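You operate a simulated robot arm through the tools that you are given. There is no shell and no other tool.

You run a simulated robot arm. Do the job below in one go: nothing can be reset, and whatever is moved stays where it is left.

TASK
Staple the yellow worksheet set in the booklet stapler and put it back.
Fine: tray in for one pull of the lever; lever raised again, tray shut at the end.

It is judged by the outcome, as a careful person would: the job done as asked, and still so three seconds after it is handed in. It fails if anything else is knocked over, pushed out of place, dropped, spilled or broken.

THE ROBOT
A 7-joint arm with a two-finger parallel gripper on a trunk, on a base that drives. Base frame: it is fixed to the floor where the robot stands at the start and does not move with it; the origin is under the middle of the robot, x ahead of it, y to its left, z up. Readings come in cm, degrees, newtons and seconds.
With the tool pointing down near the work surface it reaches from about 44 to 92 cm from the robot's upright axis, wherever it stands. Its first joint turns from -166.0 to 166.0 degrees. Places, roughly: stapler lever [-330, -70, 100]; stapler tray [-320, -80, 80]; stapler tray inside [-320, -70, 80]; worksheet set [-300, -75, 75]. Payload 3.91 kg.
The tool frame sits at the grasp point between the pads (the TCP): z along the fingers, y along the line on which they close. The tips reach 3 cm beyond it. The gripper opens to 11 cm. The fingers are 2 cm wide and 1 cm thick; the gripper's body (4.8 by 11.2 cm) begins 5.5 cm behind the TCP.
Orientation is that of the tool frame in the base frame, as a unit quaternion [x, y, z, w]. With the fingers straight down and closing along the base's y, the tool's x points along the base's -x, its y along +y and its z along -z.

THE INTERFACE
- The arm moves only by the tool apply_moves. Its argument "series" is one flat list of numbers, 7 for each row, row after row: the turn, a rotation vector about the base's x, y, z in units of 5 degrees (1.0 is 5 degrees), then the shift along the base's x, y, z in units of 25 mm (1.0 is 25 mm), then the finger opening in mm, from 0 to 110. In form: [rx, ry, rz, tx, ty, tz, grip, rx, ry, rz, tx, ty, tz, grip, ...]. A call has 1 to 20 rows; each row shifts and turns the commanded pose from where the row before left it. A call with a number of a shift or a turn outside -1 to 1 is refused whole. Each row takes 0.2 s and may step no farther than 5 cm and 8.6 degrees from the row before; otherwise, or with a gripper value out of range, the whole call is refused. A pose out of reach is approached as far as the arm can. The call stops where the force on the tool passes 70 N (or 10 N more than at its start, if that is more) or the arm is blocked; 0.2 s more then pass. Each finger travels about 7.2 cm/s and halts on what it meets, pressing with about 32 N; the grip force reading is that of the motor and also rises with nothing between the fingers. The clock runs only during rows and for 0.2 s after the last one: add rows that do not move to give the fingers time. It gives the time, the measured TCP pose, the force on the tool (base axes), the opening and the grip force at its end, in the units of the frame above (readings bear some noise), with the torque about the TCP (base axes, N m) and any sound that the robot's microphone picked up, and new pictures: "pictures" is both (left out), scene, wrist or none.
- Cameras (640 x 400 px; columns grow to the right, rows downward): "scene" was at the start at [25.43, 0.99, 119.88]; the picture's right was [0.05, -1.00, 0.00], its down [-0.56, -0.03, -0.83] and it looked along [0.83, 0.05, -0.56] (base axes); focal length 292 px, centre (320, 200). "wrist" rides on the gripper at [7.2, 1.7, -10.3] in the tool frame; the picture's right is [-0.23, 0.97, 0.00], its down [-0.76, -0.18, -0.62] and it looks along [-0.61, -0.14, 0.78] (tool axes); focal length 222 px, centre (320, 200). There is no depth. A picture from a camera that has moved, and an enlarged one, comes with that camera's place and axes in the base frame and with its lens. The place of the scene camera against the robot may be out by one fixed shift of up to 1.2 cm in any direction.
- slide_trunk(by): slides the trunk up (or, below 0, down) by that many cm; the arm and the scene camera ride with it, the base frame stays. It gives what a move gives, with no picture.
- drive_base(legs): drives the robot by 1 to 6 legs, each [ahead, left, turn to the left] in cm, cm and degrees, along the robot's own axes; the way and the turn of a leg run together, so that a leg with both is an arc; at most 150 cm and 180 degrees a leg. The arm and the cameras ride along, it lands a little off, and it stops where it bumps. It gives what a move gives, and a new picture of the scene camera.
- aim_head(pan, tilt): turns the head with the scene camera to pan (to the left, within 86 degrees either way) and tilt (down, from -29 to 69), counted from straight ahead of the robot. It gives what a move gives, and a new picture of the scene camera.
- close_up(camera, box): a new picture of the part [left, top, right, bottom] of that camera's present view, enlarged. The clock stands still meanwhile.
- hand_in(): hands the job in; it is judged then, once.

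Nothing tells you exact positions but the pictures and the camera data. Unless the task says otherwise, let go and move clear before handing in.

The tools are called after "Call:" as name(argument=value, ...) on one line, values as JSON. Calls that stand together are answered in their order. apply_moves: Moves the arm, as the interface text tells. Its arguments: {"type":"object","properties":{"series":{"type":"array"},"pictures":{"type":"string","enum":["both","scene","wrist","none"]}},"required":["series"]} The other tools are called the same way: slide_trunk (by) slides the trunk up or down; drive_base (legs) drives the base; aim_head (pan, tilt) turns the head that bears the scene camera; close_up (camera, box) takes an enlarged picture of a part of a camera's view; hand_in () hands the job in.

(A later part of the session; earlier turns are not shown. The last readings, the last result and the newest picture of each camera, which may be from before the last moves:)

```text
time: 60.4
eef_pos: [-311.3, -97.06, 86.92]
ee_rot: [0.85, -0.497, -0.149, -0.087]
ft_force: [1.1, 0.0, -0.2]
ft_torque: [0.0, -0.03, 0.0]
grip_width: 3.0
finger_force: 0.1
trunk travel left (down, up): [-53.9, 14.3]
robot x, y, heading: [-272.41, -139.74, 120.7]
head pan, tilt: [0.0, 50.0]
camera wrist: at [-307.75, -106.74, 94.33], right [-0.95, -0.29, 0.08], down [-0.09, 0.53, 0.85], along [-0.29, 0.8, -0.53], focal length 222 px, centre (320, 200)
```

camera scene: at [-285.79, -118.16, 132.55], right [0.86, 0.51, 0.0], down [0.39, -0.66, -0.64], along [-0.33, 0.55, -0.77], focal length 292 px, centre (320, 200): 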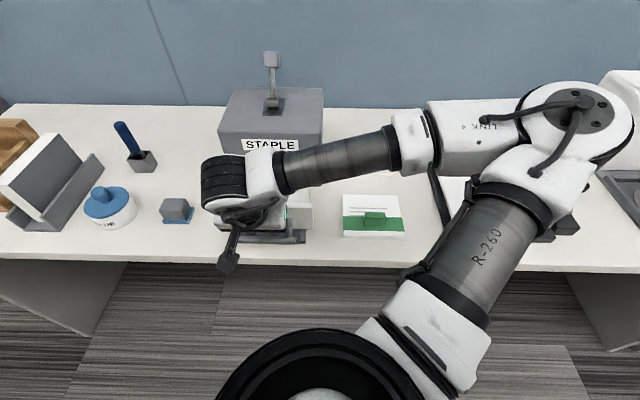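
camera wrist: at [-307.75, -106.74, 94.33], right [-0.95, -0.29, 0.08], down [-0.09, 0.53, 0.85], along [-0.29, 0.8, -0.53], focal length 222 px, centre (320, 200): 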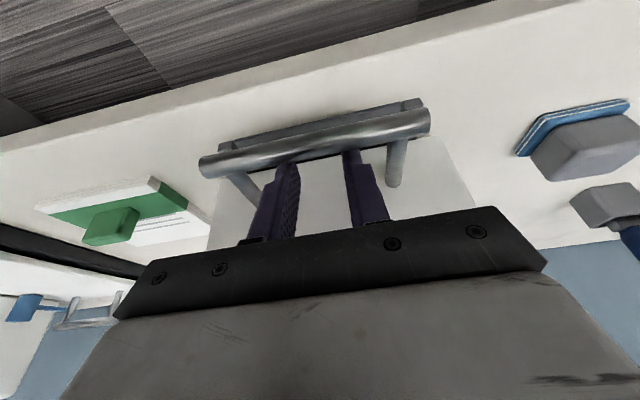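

The drawer is out about 14 cm. I lift the fingers straight up clear of the bar, set the tool upright and look.

Call:
apply_moves(series=[0, 0, 0, 0, 0, 0.8, 30, 0, 0, 0, 0, 0, 0.8, 30, 0, 0, 0, 0, 0, 1, 30, 0, 0, 0, 0, 0, 1, 30, 0, 0, 0, 0, 0, 1, 30, 0, 0, 0, 0, 0, 1, 60, -0.872, -0.489, 0, 0.6, 0.3, 1, 80, -0.872, -0.489, 0, 0.6, 0.3, 1, 80, -0.872, -0.489, 0, 0.6, 0.3, 0, 80, -0.872, -0.489, 0, 0.6, 0.3, 0, 80, 0, 0, 0, 0.8, 0.45, 0, 80, 0, 0, 0, 0.8, 0.45, 0, 80])

Call:
close_up(camera="scene", box=[200, 30, 420, 260])

```text
time: 63.0
eef_pos: [-301.27, -91.7, 106.15]
ee_rot: [0.863, -0.504, 0.001, 0.001]
ft_force: [-0.3, 0.3, 0.3]
ft_torque: [-0.01, -0.02, 0.01]
grip_width: 7.98
finger_force: 0.2
trunk travel left (down, up): [-53.9, 14.3]
robot x, y, heading: [-272.81, -139.81, 120.4]
head pan, tilt: [0.0, 50.0]
camera scene: at [-285.81, -118.08, 132.53], right [0.86, 0.51, 0.0], down [0.39, -0.66, -0.64], along [-0.33, 0.55, -0.77], focal length 292 px, centre (320, 200)
camera wrist: at [-299.29, -98.79, 116.58], right [-0.96, -0.28, 0.0], down [-0.22, 0.75, 0.62], along [-0.17, 0.6, -0.78], focal length 222 px, centre (320, 200)
```

scene: 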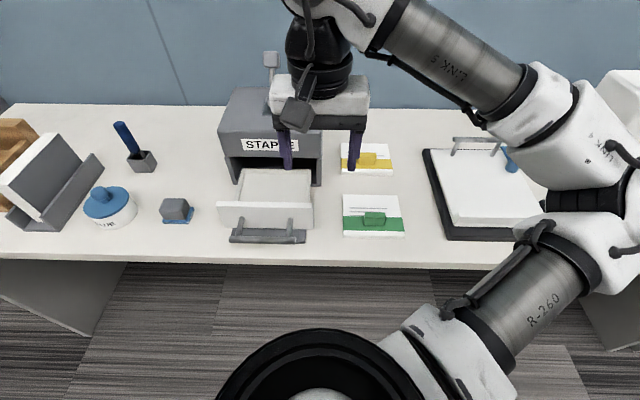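
wrist: 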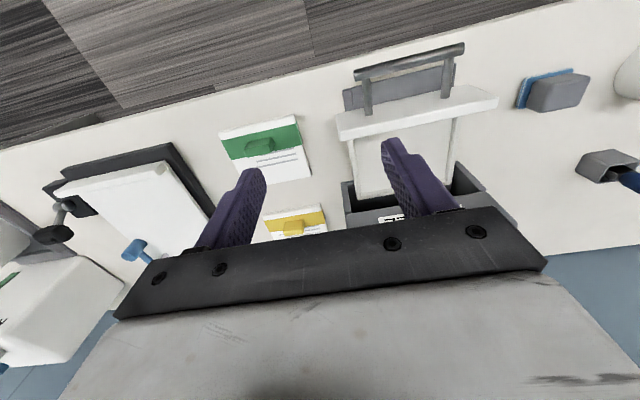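

```text
1.74 times, centred on (310, 145) of scene
camera zoom: at [-285.81, -118.08, 132.53], right [0.86, 0.51, 0.0], down [0.39, -0.66, -0.64], along [-0.33, 0.55, -0.77], focal length 507 px, centre (337, 296)
```

zoom: 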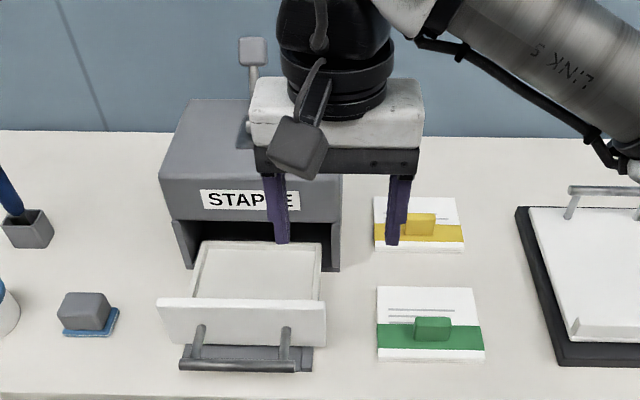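

The tray is open and empty with its rear wall just at the stapler's front. I hover above it with open fingers for a measuring view.

Call:
apply_moves(series=[0, 0, 0, -0.858, 0.1, 0, 110, 0, 0, 0, -0.858, 0.1, 0, 110, 0, 0, 0, -0.858, 0.1, 0, 110, 0, 0, 0, -0.858, 0.1, 0, 110, 0, 0, 0, -0.858, 0.1, 0, 110, 0, 0, 0, -0.858, 0.1, 0, 110, 0, 0, 0, 0, 0, 0, 110, 0, 0, 0, 0, 0, 0, 110])

Call:
close_up(camera="wrist", box=[200, 0, 480, 240])

```text
time: 64.8
eef_pos: [-314.34, -90.03, 106.15]
ee_rot: [0.863, -0.505, 0.0, 0.001]
ft_force: [0.1, 0.4, 0.2]
ft_torque: [-0.01, 0.01, -0.02]
grip_width: 10.99
finger_force: 0.0
trunk travel left (down, up): [-53.9, 14.3]
robot x, y, heading: [-272.98, -139.8, 120.8]
head pan, tilt: [0.0, 50.0]
camera scene: at [-285.83, -118.09, 132.53], right [0.86, 0.51, 0.0], down [0.39, -0.66, -0.64], along [-0.33, 0.55, -0.77], focal length 292 px, centre (320, 200)
camera wrist: at [-312.31, -97.09, 116.52], right [-0.96, -0.28, 0.0], down [-0.22, 0.75, 0.62], along [-0.17, 0.6, -0.78], focal length 222 px, centre (320, 200)
```

scene: 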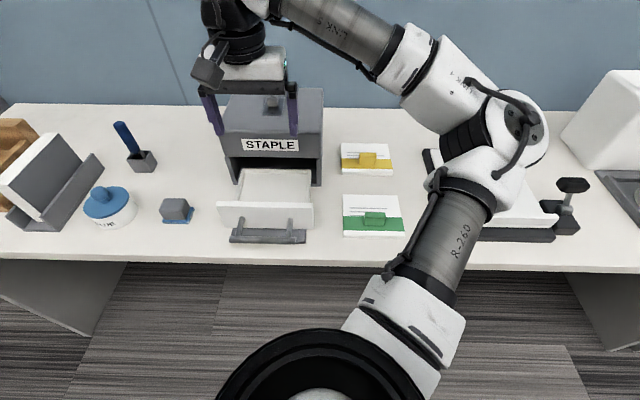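
wrist: 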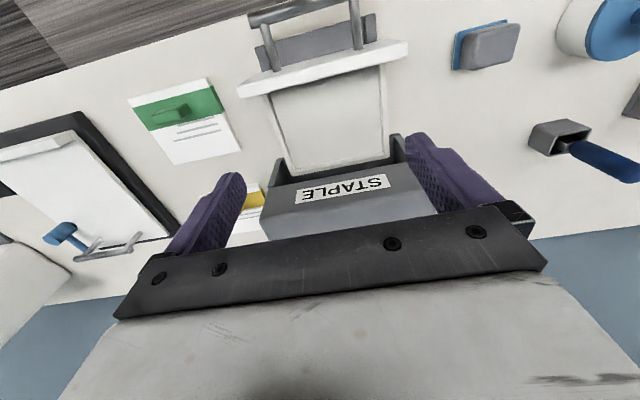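

```text
1.67 times, centred on (340, 120) of wrist
camera zoom: at [-312.31, -97.09, 116.52], right [-0.96, -0.28, 0.0], down [-0.22, 0.75, 0.62], along [-0.17, 0.6, -0.78], focal length 370 px, centre (287, 333)
```

zoom: 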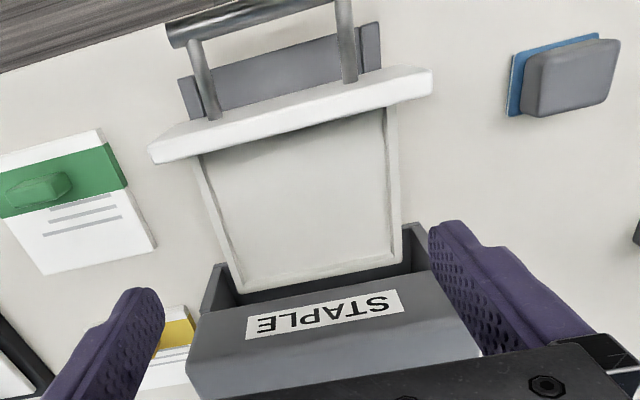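

The tray interior is about 15 × 14 cm, roughly centred at u of the stapler, comfortably larger than the set. Now I hover over the yellow set to measure it with the same camera.

Call:
apply_moves(series=[0, 0, 0, 0.487, 0.906, 0, 110, 0, 0, 0, 0.487, 0.906, 0, 110, 0, 0, 0, 0.487, 0.906, 0, 110, 0, 0, 0, 0.487, 0.906, 0, 110, 0, 0, 0, 0.487, 0.906, 0, 110, 0, 0, 0, 0.487, 0.906, 0, 110, 0, 0, 0, 0.487, 0.906, 0, 110, 0, 0, 0, 0.487, 0.906, 0, 110, 0, 0, 0, 0.487, 0.906, 0, 110, 0, 0, 0, 0.487, 0.906, 0, 110, 0, 0, 0, 0, 0, 0, 110])

Call:
close_up(camera="wrist", box=[220, 40, 420, 190])

```text
time: 67.2
eef_pos: [-301.88, -67.53, 106.28]
ee_rot: [0.863, -0.506, 0.0, 0.0]
ft_force: [0.4, -0.8, 0.2]
ft_torque: [0.0, -0.02, 0.0]
grip_width: 10.98
finger_force: 0.0
trunk travel left (down, up): [-53.9, 14.3]
robot x, y, heading: [-272.64, -139.75, 120.5]
head pan, tilt: [0.0, 50.0]
camera scene: at [-285.83, -118.1, 132.53], right [0.86, 0.51, 0.0], down [0.39, -0.66, -0.64], along [-0.33, 0.55, -0.77], focal length 292 px, centre (320, 200)
camera wrist: at [-299.8, -74.58, 116.68], right [-0.96, -0.28, 0.0], down [-0.22, 0.75, 0.62], along [-0.17, 0.6, -0.78], focal length 222 px, centre (320, 200)
```

scene: 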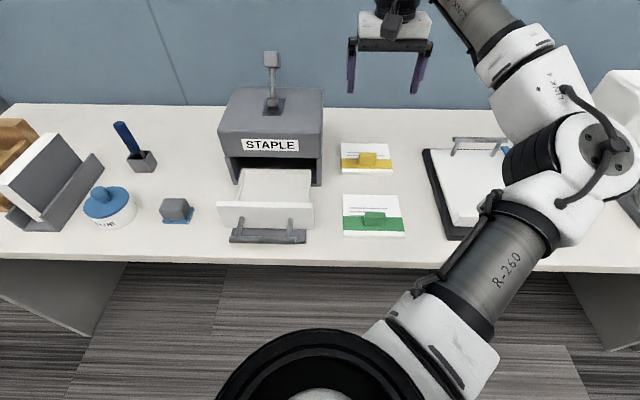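
wrist: 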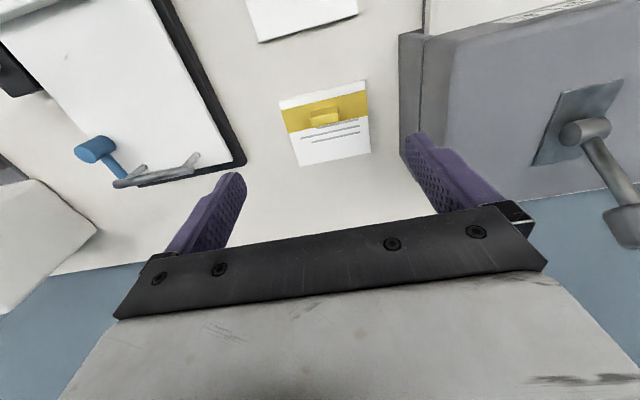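

```text
2.67 times, centred on (320, 115) of wrist
camera zoom: at [-299.8, -74.58, 116.68], right [-0.96, -0.28, 0.0], down [-0.22, 0.75, 0.62], along [-0.17, 0.6, -0.78], focal length 592 px, centre (320, 427)
```

zoom: 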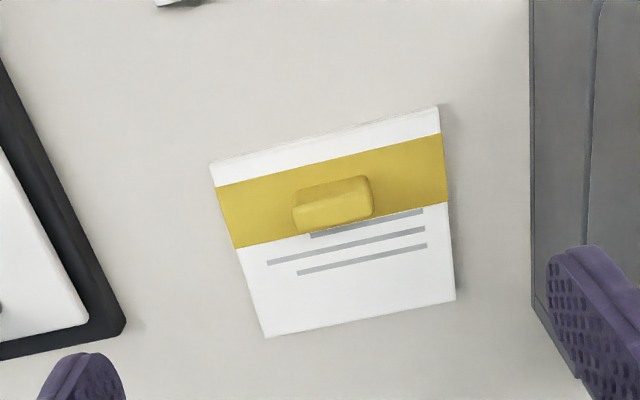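

The yellow set measures about 12.8 × 11.5 cm, square to the counter, its knob at 2.5 cm in front of its centre. I go over the knob and down most of the way.

Call:
apply_moves(series=[0, 0, 0, -0.36, 0.69, 0, 90, 0, 0, 0, -0.36, 0.69, 0, 90, 0, 0, 0, 0, 0, -0.965, 90, 0, 0, 0, 0, 0, -0.965, 90, 0, 0, 0, 0, 0, -0.965, 90, 0, 0, 0, 0, 0, -0.965, 90, 0, 0, 0, 0, 0, -0.965, 80, 0, 0, 0, 0, 0, -0.965, 80, 0, 0, 0, 0, 0, -0.965, 80, 0, 0, 0, 0, 0, -0.965, 80, 0, 0, 0, 0, 0, 0, 80])

Call:
close_up(camera="wrist", box=[160, 60, 480, 260])

Call:
close_up(camera="scene", box=[320, 70, 460, 210])

```text
time: 69.6
eef_pos: [-304.09, -64.04, 86.72]
ee_rot: [0.863, -0.505, 0.001, 0.0]
ft_force: [0.3, 0.0, 0.3]
ft_torque: [0.02, 0.03, 0.02]
grip_width: 8.01
finger_force: 0.0
trunk travel left (down, up): [-53.9, 14.3]
robot x, y, heading: [-272.87, -140.06, 120.6]
head pan, tilt: [0.0, 50.0]
camera scene: at [-285.83, -118.09, 132.53], right [0.86, 0.51, 0.0], down [0.39, -0.66, -0.64], along [-0.33, 0.55, -0.77], focal length 292 px, centre (320, 200)
camera wrist: at [-301.97, -71.04, 97.09], right [-0.96, -0.28, 0.0], down [-0.22, 0.75, 0.62], along [-0.17, 0.6, -0.78], focal length 222 px, centre (320, 200)
```

scene: 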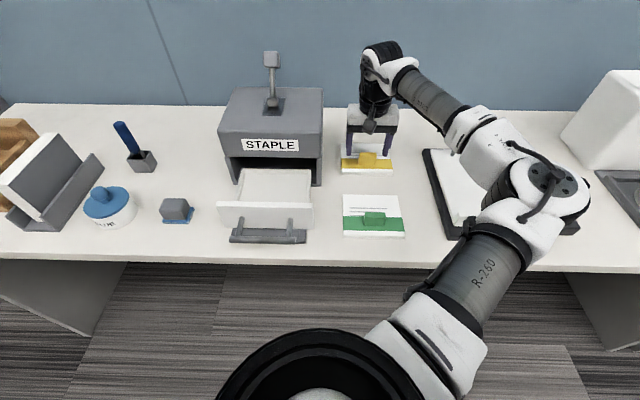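
wrist: 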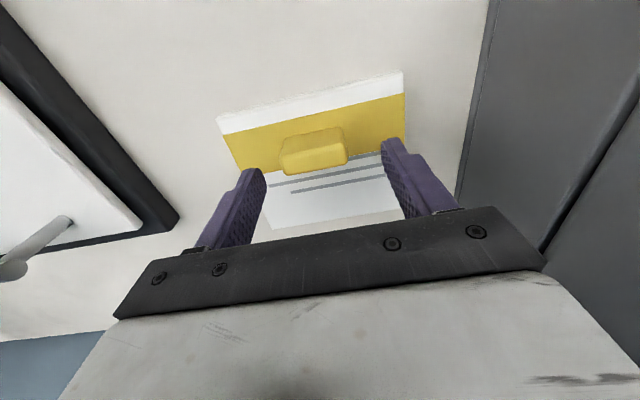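

```text
2.00 times, centred on (320, 160) of wrist
camera zoom: at [-301.97, -71.04, 97.09], right [-0.96, -0.28, 0.0], down [-0.22, 0.75, 0.62], along [-0.17, 0.6, -0.78], focal length 444 px, centre (320, 280)
```

zoom: 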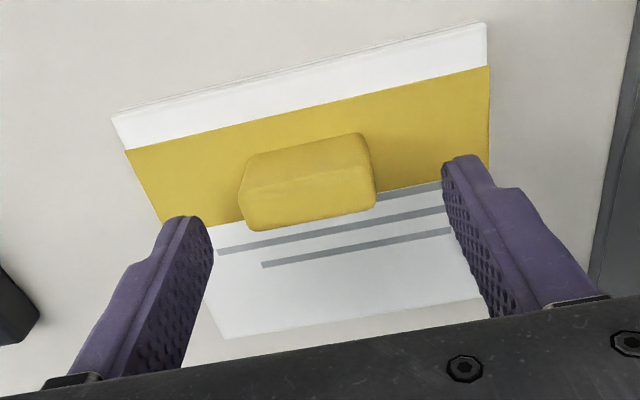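

```text
2.86 times, centred on (390, 140) of scene
camera zoom: at [-285.83, -118.09, 132.53], right [0.86, 0.51, 0.0], down [0.39, -0.66, -0.64], along [-0.33, 0.55, -0.77], focal length 833 px, centre (120, 371)
```

zoom: 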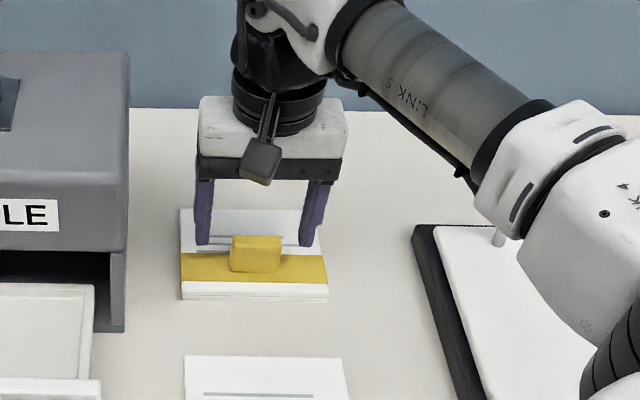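

Fingers straddle the knob, well aligned. I lower 1.8 cm and close on it.

Call:
apply_moves(series=[0, 0, 0, 0.09, 0.05, -0.36, 80, 0, 0, 0, 0, 0, -0.36, 80, 0, 0, 0, 0, 0, 0, 60, 0, 0, 0, 0, 0, 0, 40, 0, 0, 0, 0, 0, 0, 30, 0, 0, 0, 0, 0, 0, 30, 0, 0, 0, 0, 0, 0, 30])

```text
time: 71.2
eef_pos: [-303.78, -64.1, 84.79]
ee_rot: [0.863, -0.505, 0.001, 0.001]
ft_force: [-0.1, -1.1, -0.3]
ft_torque: [0.01, 0.02, 0.01]
grip_width: 4.35
finger_force: 31.9
trunk travel left (down, up): [-53.9, 14.3]
robot x, y, heading: [-273.0, -140.05, 120.6]
head pan, tilt: [0.0, 50.0]
camera scene: at [-285.83, -118.09, 132.53], right [0.86, 0.51, 0.0], down [0.39, -0.66, -0.64], along [-0.33, 0.55, -0.77], focal length 292 px, centre (320, 200)
camera wrist: at [-301.65, -71.02, 95.27], right [-0.96, -0.28, 0.0], down [-0.22, 0.75, 0.62], along [-0.17, 0.6, -0.78], focal length 222 px, centre (320, 200)
```

scene: 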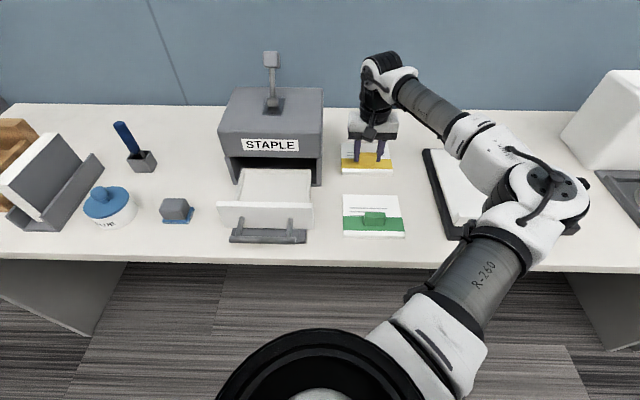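
wrist: 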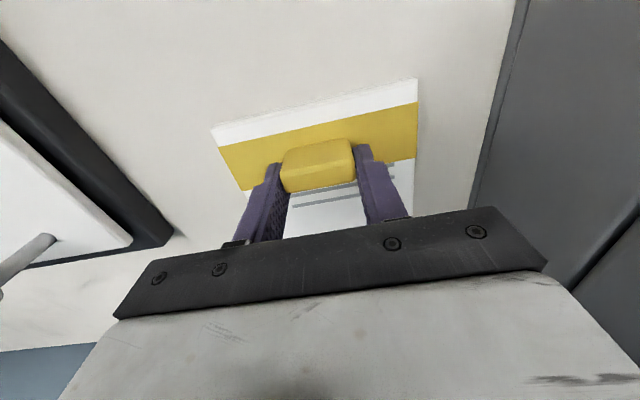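

The set is gripped (4.35 cm wide knob). I lift it, bring it back toward me and then across above the tray.

Call:
apply_moves(series=[0, 0, 0, 0, 0, 0.5, 30, 0, 0, 0, 0, 0, 0.9, 30, 0, 0, 0, 0, 0, 0.9, 30, 0, 0, 0, 0.451, -0.805, 0.9, 30, 0, 0, 0, 0.451, -0.805, 0.9, 30, 0, 0, 0, 0.451, -0.805, 0.9, 30, 0, 0, 0, 0.451, -0.805, 0.9, 30, 0, 0, 0, 0.451, -0.805, 0.9, 30, 0, 0, 0, 0.451, -0.805, 0.5, 30, 0, 0, 0, 0.451, -0.805, 0, 30, 0, 0, 0, 0, 0, 0, 30], pictures="both")

Call:
apply_moves(series=[0, 0, 0, -0.864, -0.485, 0, 30, 0, 0, 0, -0.864, -0.485, 0, 30, 0, 0, 0, -0.864, -0.485, 0, 30, 0, 0, 0, -0.864, -0.485, 0, 30, 0, 0, 0, -0.864, -0.485, 0, 30, 0, 0, 0, -0.864, -0.485, 0, 30, 0, 0, 0, -0.864, -0.485, 0, 30, 0, 0, 0, -0.864, -0.485, 0, 30, 0, 0, 0, -0.864, -0.485, 0, 30, 0, 0, 0, 0, 0, 0, 30], pictures="both")

```text
time: 73.6
eef_pos: [-295.5, -78.21, 103.4]
ee_rot: [0.863, -0.505, 0.001, 0.001]
ft_force: [-0.4, -0.7, -0.1]
ft_torque: [-0.01, -0.01, 0.01]
grip_width: 3.01
finger_force: 0.0
trunk travel left (down, up): [-53.9, 14.3]
robot x, y, heading: [-272.79, -139.64, 120.6]
head pan, tilt: [0.0, 50.0]
camera scene: at [-285.83, -118.09, 132.53], right [0.86, 0.51, 0.0], down [0.39, -0.66, -0.64], along [-0.33, 0.55, -0.77], focal length 292 px, centre (320, 200)
camera wrist: at [-293.51, -85.24, 113.72], right [-0.96, -0.28, 0.0], down [-0.22, 0.75, 0.62], along [-0.17, 0.6, -0.78], focal length 222 px, centre (320, 200)
```

scene: 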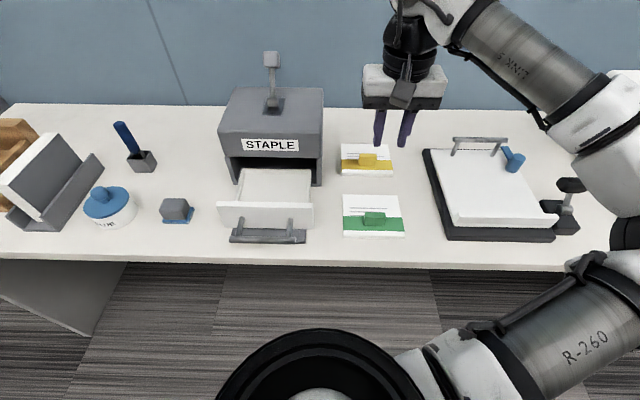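
wrist: 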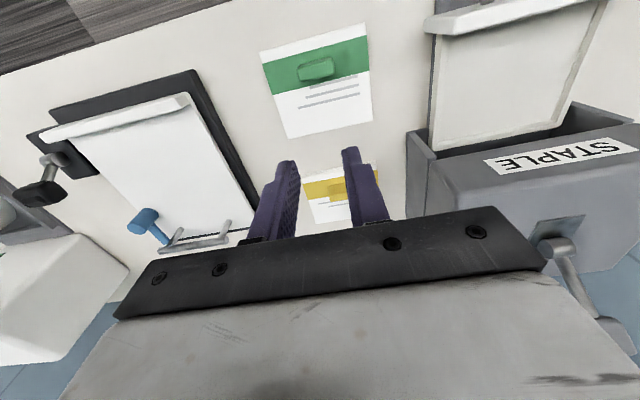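

```text
time: 75.8
eef_pos: [-315.15, -88.82, 103.05]
ee_rot: [0.863, -0.505, 0.0, 0.0]
ft_force: [-0.4, -0.5, 0.2]
ft_torque: [-0.01, -0.01, 0.02]
grip_width: 3.0
finger_force: 0.0
trunk travel left (down, up): [-53.9, 14.3]
robot x, y, heading: [-272.9, -139.92, 120.5]
head pan, tilt: [0.0, 50.0]
camera scene: at [-285.82, -118.09, 132.53], right [0.86, 0.51, 0.0], down [0.39, -0.66, -0.64], along [-0.33, 0.55, -0.77], focal length 292 px, centre (320, 200)
camera wrist: at [-313.19, -95.85, 113.55], right [-0.96, -0.28, 0.0], down [-0.22, 0.75, 0.62], along [-0.17, 0.6, -0.78], focal length 222 px, centre (320, 200)
```

scene: 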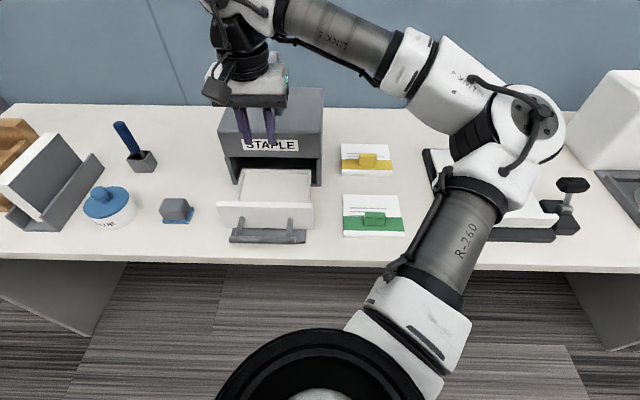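
wrist: 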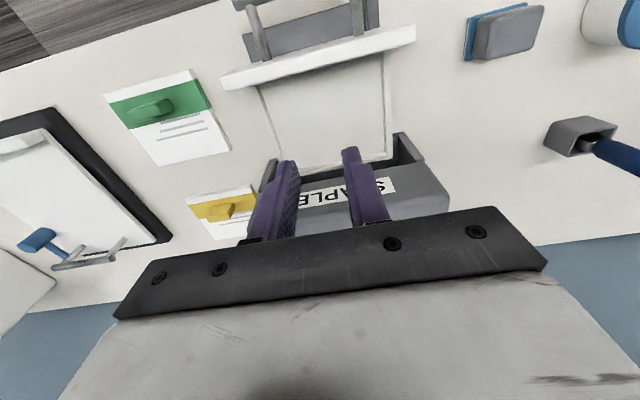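

The knob slipped out of the fingers at the lift; the set still seems to lie in its place. I go back and look closely.

Call:
close_up(camera="scene", box=[325, 130, 415, 186])

Call:
apply_moves(series=[0, 0, 0, 0.864, 0.485, 0, 90, 0, 0, 0, 0.864, 0.485, 0, 90, 0, 0, 0, 0.864, 0.485, 0, 90, 0, 0, 0, 0.864, 0.485, 0, 90, 0, 0, 0, 0.864, 0.485, 0, 90, 0, 0, 0, 0.864, 0.485, 0, 90, 0, 0, 0, 0.864, 0.485, 0, 90, 0, 0, 0, 0.864, 0.485, 0, 90, 0, 0, 0, 0.864, 0.485, 0, 90, 0, 0, 0, -0.451, 0.805, 0, 90, 0, 0, 0, -0.451, 0.805, 0, 90, 0, 0, 0, -0.451, 0.805, 0, 90, 0, 0, 0, -0.451, 0.805, -0.3, 90, 0, 0, 0, -0.451, 0.805, -0.8, 90, 0, 0, 0, -0.451, 0.805, -0.8, 90, 0, 0, 0, -0.451, 0.805, -0.8, 90, 0, 0, 0, 0, 0, 0, 90])

Call:
close_up(camera="wrist", box=[220, 60, 420, 210])

```text
7.11 times, centred on (370, 158) of scene
camera zoom: at [-285.82, -118.09, 132.53], right [0.86, 0.51, 0.0], down [0.39, -0.66, -0.64], along [-0.33, 0.55, -0.77], focal length 2074 px, centre (-36, 499)
```

zoom: 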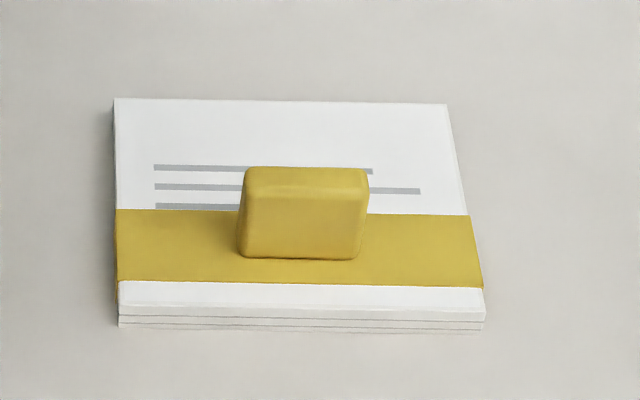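

```text
time: 79.4
eef_pos: [-303.6, -63.88, 96.5]
ee_rot: [0.863, -0.505, 0.001, 0.001]
ft_force: [-0.2, 0.6, 0.2]
ft_torque: [0.0, 0.02, 0.03]
grip_width: 9.01
finger_force: 0.0
trunk travel left (down, up): [-53.9, 14.3]
robot x, y, heading: [-272.75, -139.97, 120.7]
head pan, tilt: [0.0, 50.0]
camera scene: at [-285.82, -118.1, 132.53], right [0.86, 0.51, 0.0], down [0.39, -0.66, -0.64], along [-0.33, 0.55, -0.77], focal length 292 px, centre (320, 200)
camera wrist: at [-301.6, -70.97, 106.85], right [-0.96, -0.28, 0.0], down [-0.22, 0.75, 0.62], along [-0.17, 0.6, -0.78], focal length 222 px, centre (320, 200)
```

scene: 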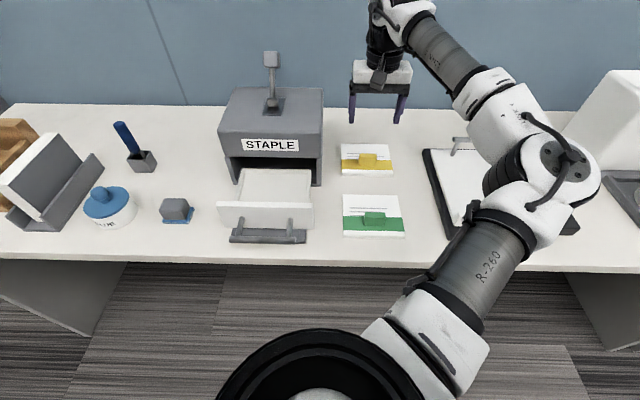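
wrist: 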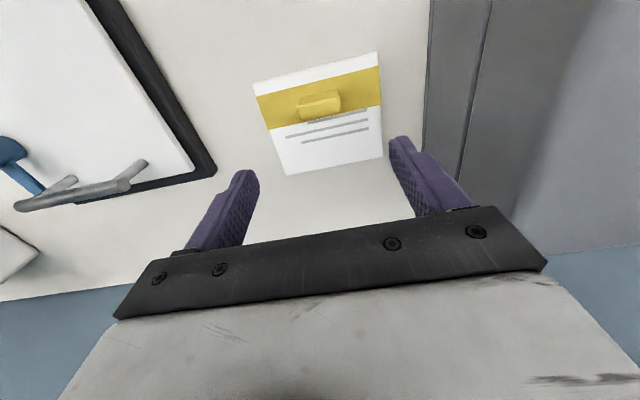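

```text
2.67 times, centred on (320, 135) of wrist
camera zoom: at [-301.6, -70.97, 106.85], right [-0.96, -0.28, 0.0], down [-0.22, 0.75, 0.62], along [-0.17, 0.6, -0.78], focal length 592 px, centre (320, 373)
```

zoom: 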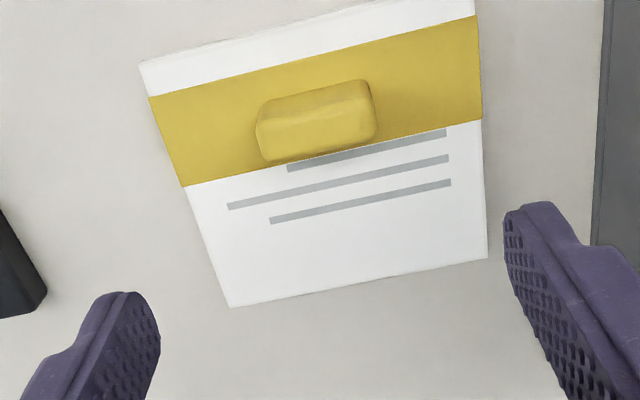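

The set has not moved. The knob is centred at n≈92.2 and reaches z≈84.5, so I grip again, better centred and as low as possible, closing fully, and test-lift gently.

Call:
apply_moves(series=[0, 0, 0, 0.03, -0.06, -0.95, 80, 0, 0, 0, 0.03, -0.06, -0.95, 80, 0, 0, 0, 0, 0, -0.95, 80, 0, 0, 0, 0, 0, -0.95, 80, 0, 0, 0, 0, 0, -0.6, 80, 0, 0, 0, 0, 0, -0.4, 80, 0, 0, 0, 0, 0, 0, 80], pictures="wrist")

```text
time: 81.0
eef_pos: [-303.53, -64.13, 84.36]
ee_rot: [0.863, -0.505, 0.0, 0.0]
ft_force: [-0.2, 0.1, -0.3]
ft_torque: [0.03, -0.03, 0.01]
grip_width: 8.0
finger_force: 0.1
trunk travel left (down, up): [-53.9, 14.3]
robot x, y, heading: [-272.68, -139.58, 120.8]
head pan, tilt: [0.0, 50.0]
camera wrist: at [-301.35, -71.34, 94.9], right [-0.96, -0.28, 0.0], down [-0.22, 0.75, 0.62], along [-0.17, 0.6, -0.78], focal length 222 px, centre (320, 200)
```

wrist: 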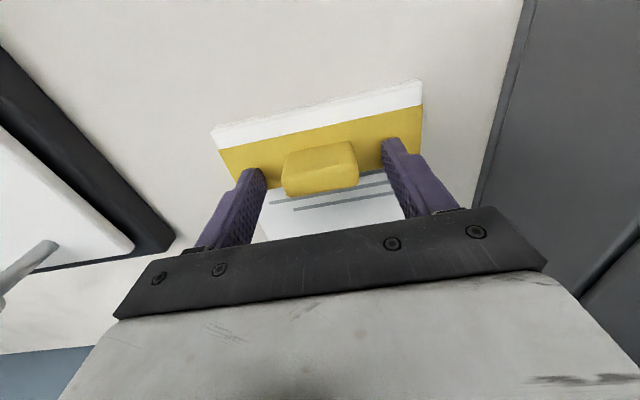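

Call:
apply_moves(series=[0, 0, 0, 0.068, -0.122, 0, 60, 0, 0, 0, 0, 0, 0, 30, 0, 0, 0, 0, 0, 0, 0, 0, 0, 0, 0, 0, 0, 0, 0, 0, 0, 0, 0, 0, 0, 0, 0, 0, 0, 0, 0.1, 0, 0, 0, 0, 0, 0, 0.1, 0, 0, 0, 0, 0, 0, 0.2, 0, 0, 0, 0, 0, 0, 0.2, 0, 0, 0, 0, 0, 0, 0, 0])

Call:
close_up(camera="scene", box=[325, 110, 425, 186])

```text
time: 83.2
eef_pos: [-303.18, -64.65, 85.8]
ee_rot: [0.863, -0.505, 0.001, 0.001]
ft_force: [0.6, -0.5, -0.5]
ft_torque: [0.0, 0.0, -0.02]
grip_width: 4.37
finger_force: 31.1
trunk travel left (down, up): [-53.9, 14.3]
robot x, y, heading: [-273.0, -139.83, 120.5]
head pan, tilt: [0.0, 50.0]
camera scene: at [-285.83, -118.08, 132.53], right [0.86, 0.51, 0.0], down [0.39, -0.66, -0.64], along [-0.33, 0.55, -0.77], focal length 292 px, centre (320, 200)
camera wrist: at [-301.17, -71.69, 96.23], right [-0.96, -0.28, 0.0], down [-0.22, 0.75, 0.62], along [-0.17, 0.6, -0.78], focal length 222 px, centre (320, 200)
```

scene: 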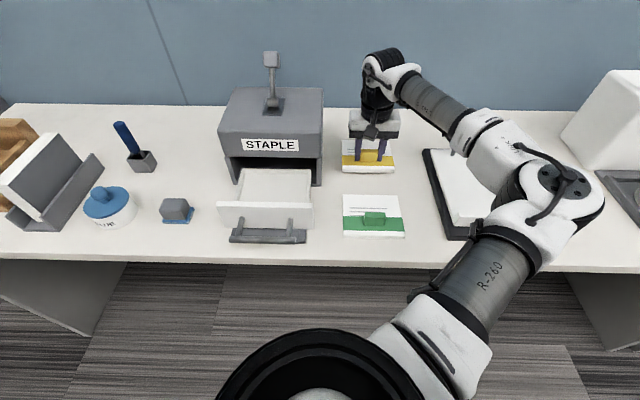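
wrist: 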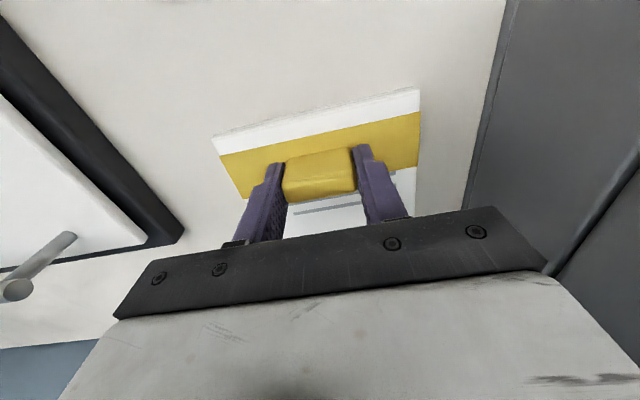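

```text
5.26 times, centred on (375, 148) of scene
camera zoom: at [-285.83, -118.08, 132.53], right [0.86, 0.51, 0.0], down [0.39, -0.66, -0.64], along [-0.33, 0.55, -0.77], focal length 1535 px, centre (30, 474)
```

zoom: 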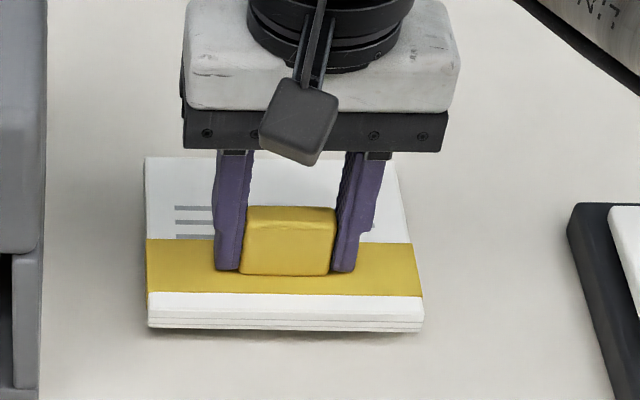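

This time the set lifts with the fingers. I raise it smoothly and check it holds.

Call:
apply_moves(series=[0, 0, 0, 0, 0, 0.2, 0, 0, 0, 0, 0, 0, 0.25, 0, 0, 0, 0, 0, 0, 0.3, 0, 0, 0, 0, 0, 0, 0.35, 0, 0, 0, 0, 0, 0, 0.4, 0, 0, 0, 0, 0, 0, 0.4, 0, 0, 0, 0, 0, 0, 0.45, 0, 0, 0, 0, 0, 0, 0.45, 0, 0, 0, 0, 0, 0, 0.5, 0, 0, 0, 0, 0, 0, 0.5, 0, 0, 0, 0, 0, 0, 0.5, 0, 0, 0, 0, 0, 0, 0.5, 0, 0, 0, 0, 0, 0, 0.5, 0, 0, 0, 0, 0, 0, 0.5, 0, 0, 0, 0, 0, 0, 0.4, 0, 0, 0, 0, 0, 0, 0.3, 0, 0, 0, 0, 0, 0, 0.2, 0, 0, 0, 0, 0, 0, 0.1, 0])

```text
time: 87.0
eef_pos: [-303.32, -64.57, 103.02]
ee_rot: [0.863, -0.505, 0.001, 0.0]
ft_force: [-0.1, 0.6, -1.4]
ft_torque: [-0.02, -0.02, 0.03]
grip_width: 4.37
finger_force: 32.2
trunk travel left (down, up): [-53.9, 14.3]
robot x, y, heading: [-273.01, -139.72, 120.6]
head pan, tilt: [0.0, 50.0]
camera scene: at [-285.83, -118.08, 132.53], right [0.86, 0.51, 0.0], down [0.39, -0.66, -0.64], along [-0.33, 0.55, -0.77], focal length 292 px, centre (320, 200)
camera wrist: at [-301.23, -71.59, 113.41], right [-0.96, -0.28, 0.0], down [-0.22, 0.75, 0.62], along [-0.17, 0.6, -0.78], focal length 222 px, centre (320, 200)
```

scene: 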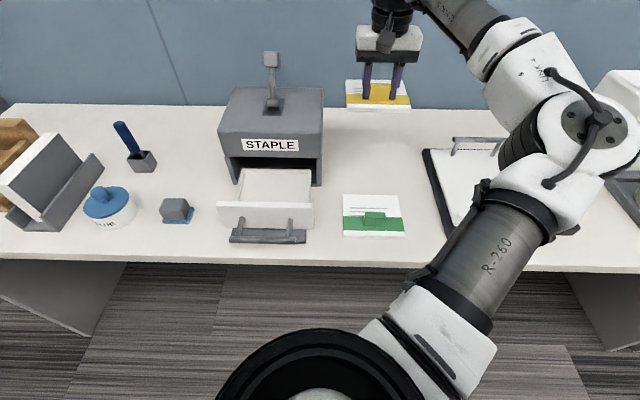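
wrist: 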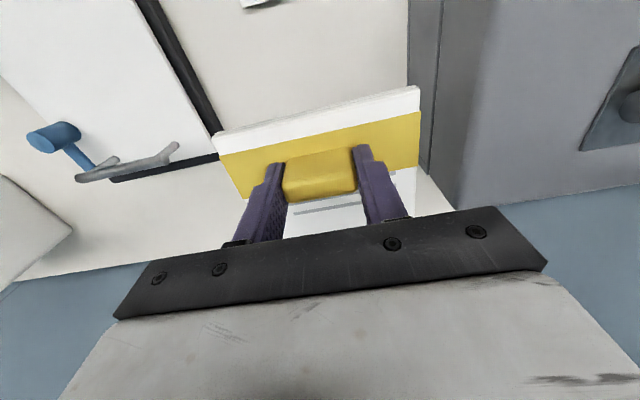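

The set hangs level and firm. I bring it toward me, then across to above the tray.

Call:
apply_moves(series=[0, 0, 0, 0.15, -0.27, 0, 0, 0, 0, 0, 0.3, -0.53, 0, 0, 0, 0, 0, 0.36, -0.64, 0, 0, 0, 0, 0, 0.36, -0.64, 0, 0, 0, 0, 0, 0.36, -0.64, 0, 0, 0, 0, 0, 0.36, -0.64, 0, 0, 0, 0, 0, 0.36, -0.64, 0, 0, 0, 0, 0, 0.36, -0.64, 0, 0, 0, 0, 0, 0.25, -0.45, 0, 0, 0, 0, 0, 0.11, -0.2, 0, 0, 0, 0, 0, 0, 0, 0, 0], pictures="none")

Call:
apply_moves(series=[0, 0, 0, -0.3, -0.168, 0, 0, 0, 0, 0, -0.6, -0.336, 0, 0, 0, 0, 0, -0.7, -0.392, 0, 0, 0, 0, 0, -0.7, -0.392, 0, 0, 0, 0, 0, -0.7, -0.392, 0, 0, 0, 0, 0, -0.7, -0.392, 0, 0, 0, 0, 0, -0.7, -0.392, 0, 0, 0, 0, 0, -0.7, -0.392, 0, 0, 0, 0, 0, -0.7, -0.392, 0, 0, 0, 0, 0, -0.7, -0.392, 0, 0, 0, 0, 0, -0.7, -0.392, 0, 0, 0, 0, 0, -0.4, -0.224, 0, 0, 0, 0, 0, -0.18, -0.1, 0, 0, 0, 0, 0, 0, 0, 0, 0], pictures="both")

```text
time: 89.4
eef_pos: [-295.78, -77.64, 102.84]
ee_rot: [0.863, -0.506, 0.001, 0.0]
ft_force: [0.0, -0.7, -1.0]
ft_torque: [-0.03, -0.03, 0.01]
grip_width: 4.32
finger_force: 31.6
trunk travel left (down, up): [-53.9, 14.3]
robot x, y, heading: [-272.82, -139.95, 120.8]
head pan, tilt: [0.0, 50.0]
```

```text
time: 92.4
eef_pos: [-315.39, -88.42, 102.79]
ee_rot: [0.863, -0.505, 0.001, 0.001]
ft_force: [-0.8, 0.7, -1.4]
ft_torque: [-0.01, -0.03, 0.03]
grip_width: 4.33
finger_force: 32.2
trunk travel left (down, up): [-53.9, 14.3]
robot x, y, heading: [-273.42, -139.96, 120.3]
head pan, tilt: [0.0, 50.0]
camera scene: at [-285.83, -118.09, 132.53], right [0.86, 0.51, 0.0], down [0.39, -0.66, -0.64], along [-0.33, 0.55, -0.77], focal length 292 px, centre (320, 200)
camera wrist: at [-313.26, -95.63, 113.23], right [-0.96, -0.28, 0.0], down [-0.22, 0.75, 0.62], along [-0.17, 0.6, -0.78], focal length 222 px, centre (320, 200)
```

scene: 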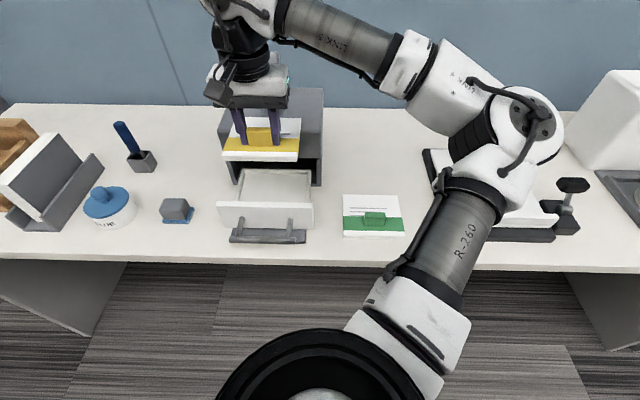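
wrist: 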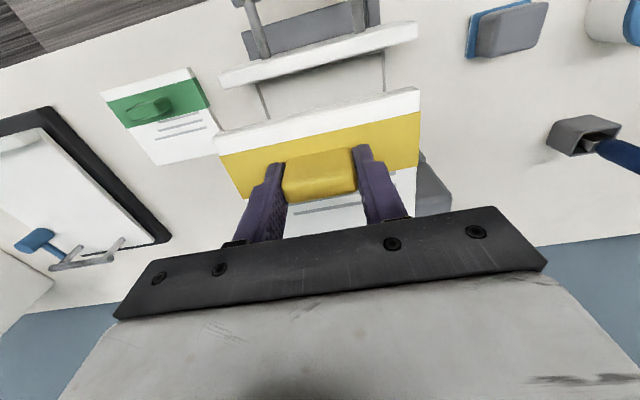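

The set must pass between the drawer panel (n≈73) and the lid edge (n≈84), which is about its own length: too tight. I take it back to its place first, then pull the tray out further.

Call:
apply_moves(series=[0, 0, 0, 0.3, 0.168, 0, 0, 0, 0, 0, 0.6, 0.336, 0, 0, 0, 0, 0, 0.7, 0.392, 0, 0, 0, 0, 0, 0.7, 0.392, 0, 0, 0, 0, 0, 0.7, 0.392, 0, 0, 0, 0, 0, 0.7, 0.392, 0, 0, 0, 0, 0, 0.7, 0.392, 0, 0, 0, 0, 0, 0.7, 0.392, 0, 0, 0, 0, 0, 0.7, 0.392, 0, 0, 0, 0, 0, 0.7, 0.392, 0, 0, 0, 0, 0, 0.7, 0.392, 0, 0, 0, 0, 0, 0.4, 0.224, 0, 0, 0, 0, 0, 0.18, 0.1, 0, 0, 0, 0, 0, 0, 0, 0, 0], pictures="none")

Call:
apply_moves(series=[0, 0, 0, -0.15, 0.27, 0, 0, 0, 0, 0, -0.3, 0.53, 0, 0, 0, 0, 0, -0.36, 0.64, 0, 0, 0, 0, 0, -0.36, 0.64, 0, 0, 0, 0, 0, -0.36, 0.64, 0, 0, 0, 0, 0, -0.36, 0.64, 0, 0, 0, 0, 0, -0.36, 0.64, 0, 0, 0, 0, 0, -0.36, 0.64, 0, 0, 0, 0, 0, -0.25, 0.45, 0, 0, 0, 0, 0, -0.11, 0.2, 0, 0, 0, 0, 0, 0, 0, 0, 0], pictures="scene")

```text
time: 95.4
eef_pos: [-295.63, -77.83, 103.12]
ee_rot: [0.863, -0.506, 0.001, -0.001]
ft_force: [-1.1, -0.7, -0.4]
ft_torque: [-0.02, -0.01, 0.01]
grip_width: 4.36
finger_force: 32.2
trunk travel left (down, up): [-53.9, 14.3]
robot x, y, heading: [-272.74, -140.06, 120.7]
head pan, tilt: [0.0, 50.0]
```

```text
time: 97.8
eef_pos: [-303.38, -64.41, 102.92]
ee_rot: [0.863, -0.505, 0.001, 0.0]
ft_force: [-0.6, -0.4, -1.1]
ft_torque: [-0.02, -0.02, 0.0]
grip_width: 4.35
finger_force: 32.7
trunk travel left (down, up): [-53.9, 14.3]
robot x, y, heading: [-272.91, -139.5, 120.8]
head pan, tilt: [0.0, 50.0]
camera scene: at [-285.83, -118.08, 132.53], right [0.86, 0.51, 0.0], down [0.39, -0.66, -0.64], along [-0.33, 0.55, -0.77], focal length 292 px, centre (320, 200)
```

scene: 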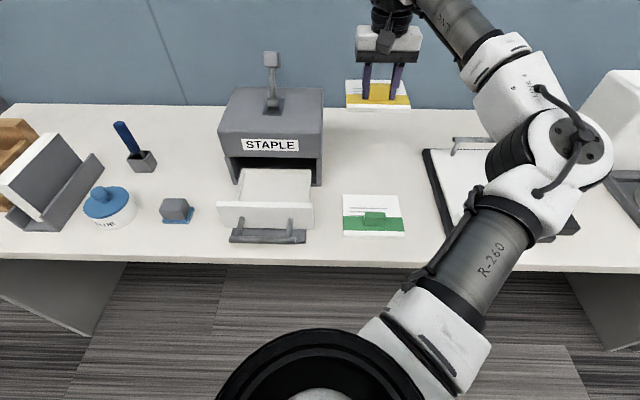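

I am exactly above its place; I lower it and let go.

Call:
apply_moves(series=[0, 0, 0, 0, 0, -0.3, 0, 0, 0, 0, 0, 0, -0.5, 0, 0, 0, 0, 0, 0, -0.6, 0, 0, 0, 0, 0, 0, -0.6, 0, 0, 0, 0, 0, 0, -0.6, 0, 0, 0, 0, 0, 0, -0.6, 0, 0, 0, 0, 0, 0, -0.6, 0, 0, 0, 0, 0, 0, -0.6, 0, 0, 0, 0, 0, 0, -0.6, 0, 0, 0, 0, 0, 0, -0.6, 0, 0, 0, 0, 0, 0, -0.6, 0, 0, 0, 0, 0, 0, -0.5, 0, 0, 0, 0, 0, 0, -0.3, 0, 0, 0, 0, 0, 0, -0.2, 0, 0, 0, 0, 0, 0, -0.14, 0, 0, 0, 0, 0, 0, 0, 0], pictures="wrist")

```text
time: 101.2
eef_pos: [-303.23, -64.46, 84.6]
ee_rot: [0.863, -0.505, 0.001, 0.001]
ft_force: [0.0, -0.1, -1.2]
ft_torque: [-0.04, -0.01, 0.0]
grip_width: 4.36
finger_force: 32.0
trunk travel left (down, up): [-53.9, 14.3]
robot x, y, heading: [-272.94, -139.76, 120.6]
head pan, tilt: [0.0, 50.0]
camera wrist: at [-301.2, -71.66, 95.01], right [-0.96, -0.28, 0.0], down [-0.22, 0.75, 0.62], along [-0.17, 0.6, -0.78], focal length 222 px, centre (320, 200)
```

wrist: 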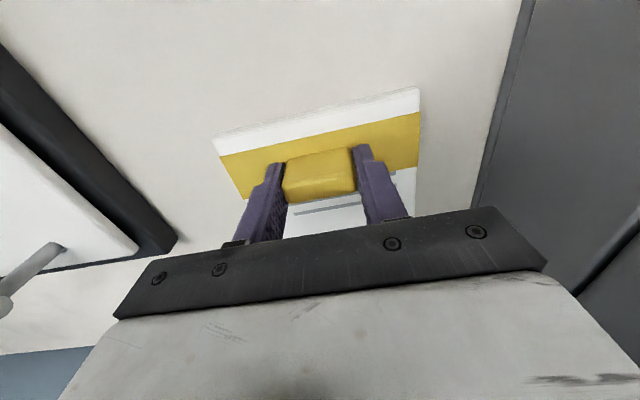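

Call:
apply_moves(series=[0, 0, 0, 0, 0, -0.08, 0, 0, 0, 0, 0, 0, 0, 20, 0, 0, 0, 0, 0, 0, 60, 0, 0, 0, 0, 0, 0, 80, 0, 0, 0, 0, 0, 0, 80, 0, 0, 0, 0, 0, 0.6, 80, 0, 0, 0, 0, 0, 1, 80, 0, 0, 0, 0, 0, 1, 80, 0, 0, 0, 0, 0, 1, 80, 0, 0, 0, 0, 0, 1, 80, 0, 0, 0, 0, 0, 1, 80, 0, 0, 0, 0, 0, 1, 80, 0, 0, 0, 0, 0, 1, 80, 0, 0, 0, 0, 0, 1, 80])

Call:
close_up(camera="scene", box=[325, 130, 415, 186])

Call:
close_up(camera="scene", box=[200, 60, 340, 260])

```text
time: 104.2
eef_pos: [-303.34, -64.71, 105.93]
ee_rot: [0.863, -0.505, 0.0, 0.001]
ft_force: [-0.1, 0.2, -0.7]
ft_torque: [-0.01, 0.0, 0.0]
grip_width: 8.02
finger_force: 0.0
trunk travel left (down, up): [-53.9, 14.3]
robot x, y, heading: [-272.58, -139.72, 120.5]
head pan, tilt: [0.0, 50.0]
camera scene: at [-285.83, -118.11, 132.53], right [0.86, 0.51, 0.0], down [0.39, -0.66, -0.64], along [-0.33, 0.55, -0.77], focal length 292 px, centre (320, 200)
camera wrist: at [-301.29, -71.8, 116.3], right [-0.96, -0.28, 0.0], down [-0.22, 0.75, 0.62], along [-0.17, 0.6, -0.78], focal length 222 px, centre (320, 200)
```

scene: 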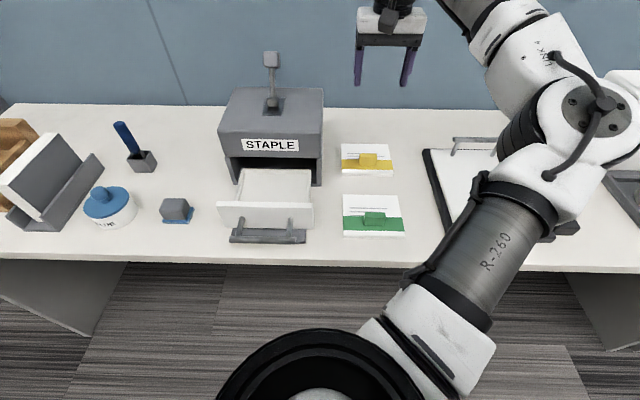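
wrist: 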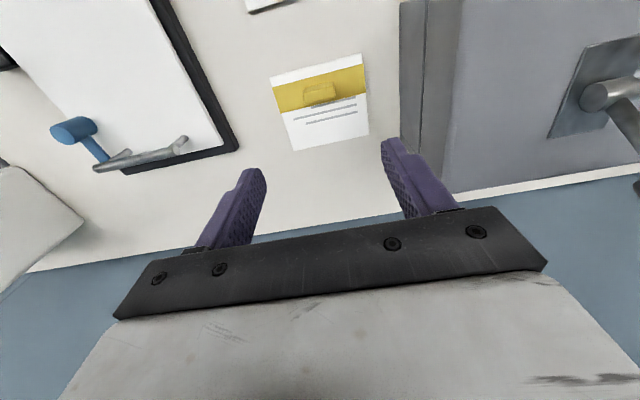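

```text
7.11 times, centred on (370, 158) of scene
camera zoom: at [-285.83, -118.11, 132.53], right [0.86, 0.51, 0.0], down [0.39, -0.66, -0.64], along [-0.33, 0.55, -0.77], focal length 2074 px, centre (-36, 499)
```

zoom: 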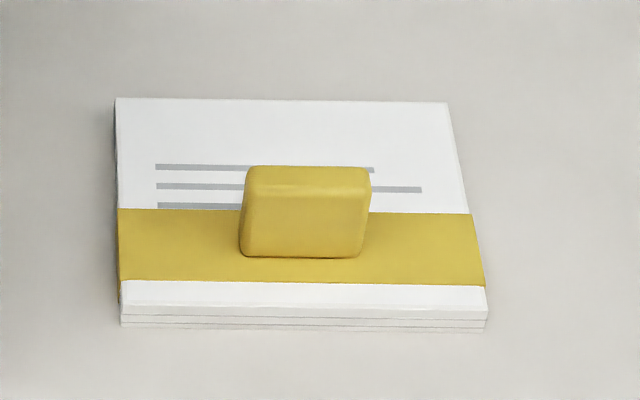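

```text
2.00 times, centred on (270, 160) of scene
camera zoom: at [-285.83, -118.11, 132.53], right [0.86, 0.51, 0.0], down [0.39, -0.66, -0.64], along [-0.33, 0.55, -0.77], focal length 583 px, centre (420, 280)
```

zoom: 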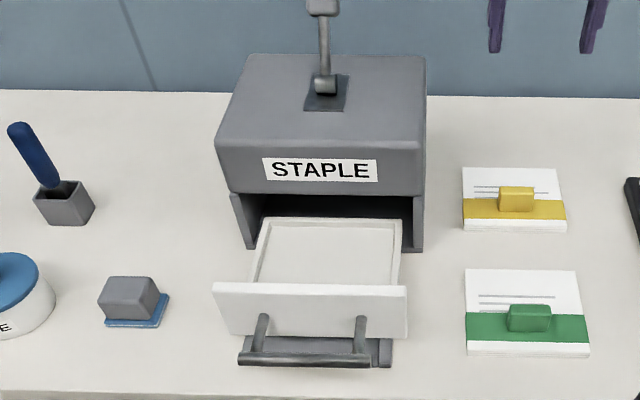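

The set is back exactly in place. Now I return to the handle, hook it and pull further.

Call:
apply_moves(series=[0, 0, 0, -0.232, -0.906, 0, 30, 0, 0, 0, -0.232, -0.906, 0, 30, 0, 0, 0, -0.232, -0.906, 0, 30, 0, 0, 0, -0.232, -0.906, 0, 30, 0, 0, 0, -0.232, -0.906, 0, 30, 0, 0, 0, -0.232, -0.906, 0, 30, 0, 0, 0, -0.232, -0.906, 0, 30, 0, 0, 0, -0.232, -0.906, 0, 30, 0.872, 0.489, 0, -0.232, -0.906, 0, 30, 0.872, 0.489, 0, -0.232, -0.906, 0, 30, 0.872, 0.489, 0, -0.232, -0.906, 0, 30, 0.872, 0.489, 0, -0.232, -0.906, 0, 30, 0, 0, 0, -0.232, -0.906, 0, 30, 0, 0, 0, -0.232, -0.906, 0, 30, 0, 0, 0, 0, 0, -0.9, 30, 0, 0, 0, 0, 0, -0.9, 30, 0, 0, 0, 0, 0, -0.9, 30, 0, 0, 0, 0, 0, 0, 30])

```text
time: 108.0
eef_pos: [-311.01, -96.05, 99.16]
ee_rot: [0.85, -0.498, -0.148, -0.088]
ft_force: [0.0, -0.8, -0.6]
ft_torque: [-0.01, -0.05, 0.01]
grip_width: 2.98
finger_force: 0.1
trunk travel left (down, up): [-53.9, 14.3]
robot x, y, heading: [-272.58, -140.01, 120.7]
head pan, tilt: [0.0, 50.0]
camera scene: at [-285.83, -118.09, 132.53], right [0.86, 0.51, 0.0], down [0.39, -0.66, -0.64], along [-0.33, 0.55, -0.77], focal length 292 px, centre (320, 200)
camera wrist: at [-307.66, -105.76, 106.43], right [-0.95, -0.29, 0.08], down [-0.09, 0.53, 0.85], along [-0.29, 0.8, -0.53], focal length 222 px, centre (320, 200)
```

scene: 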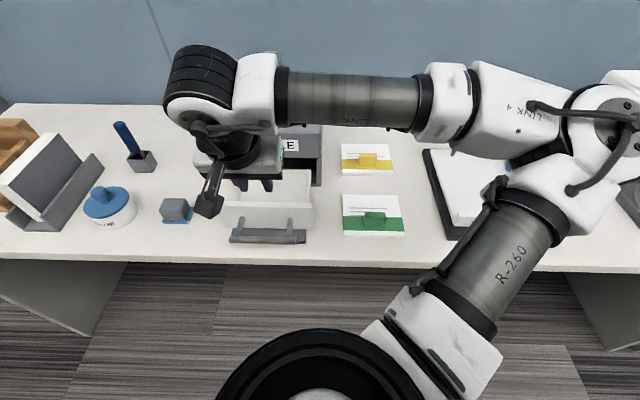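
wrist: 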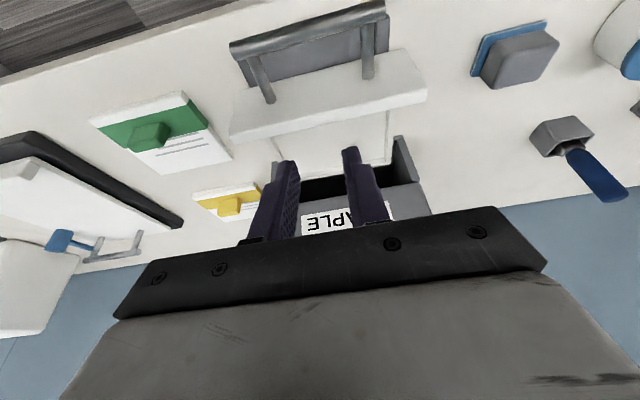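

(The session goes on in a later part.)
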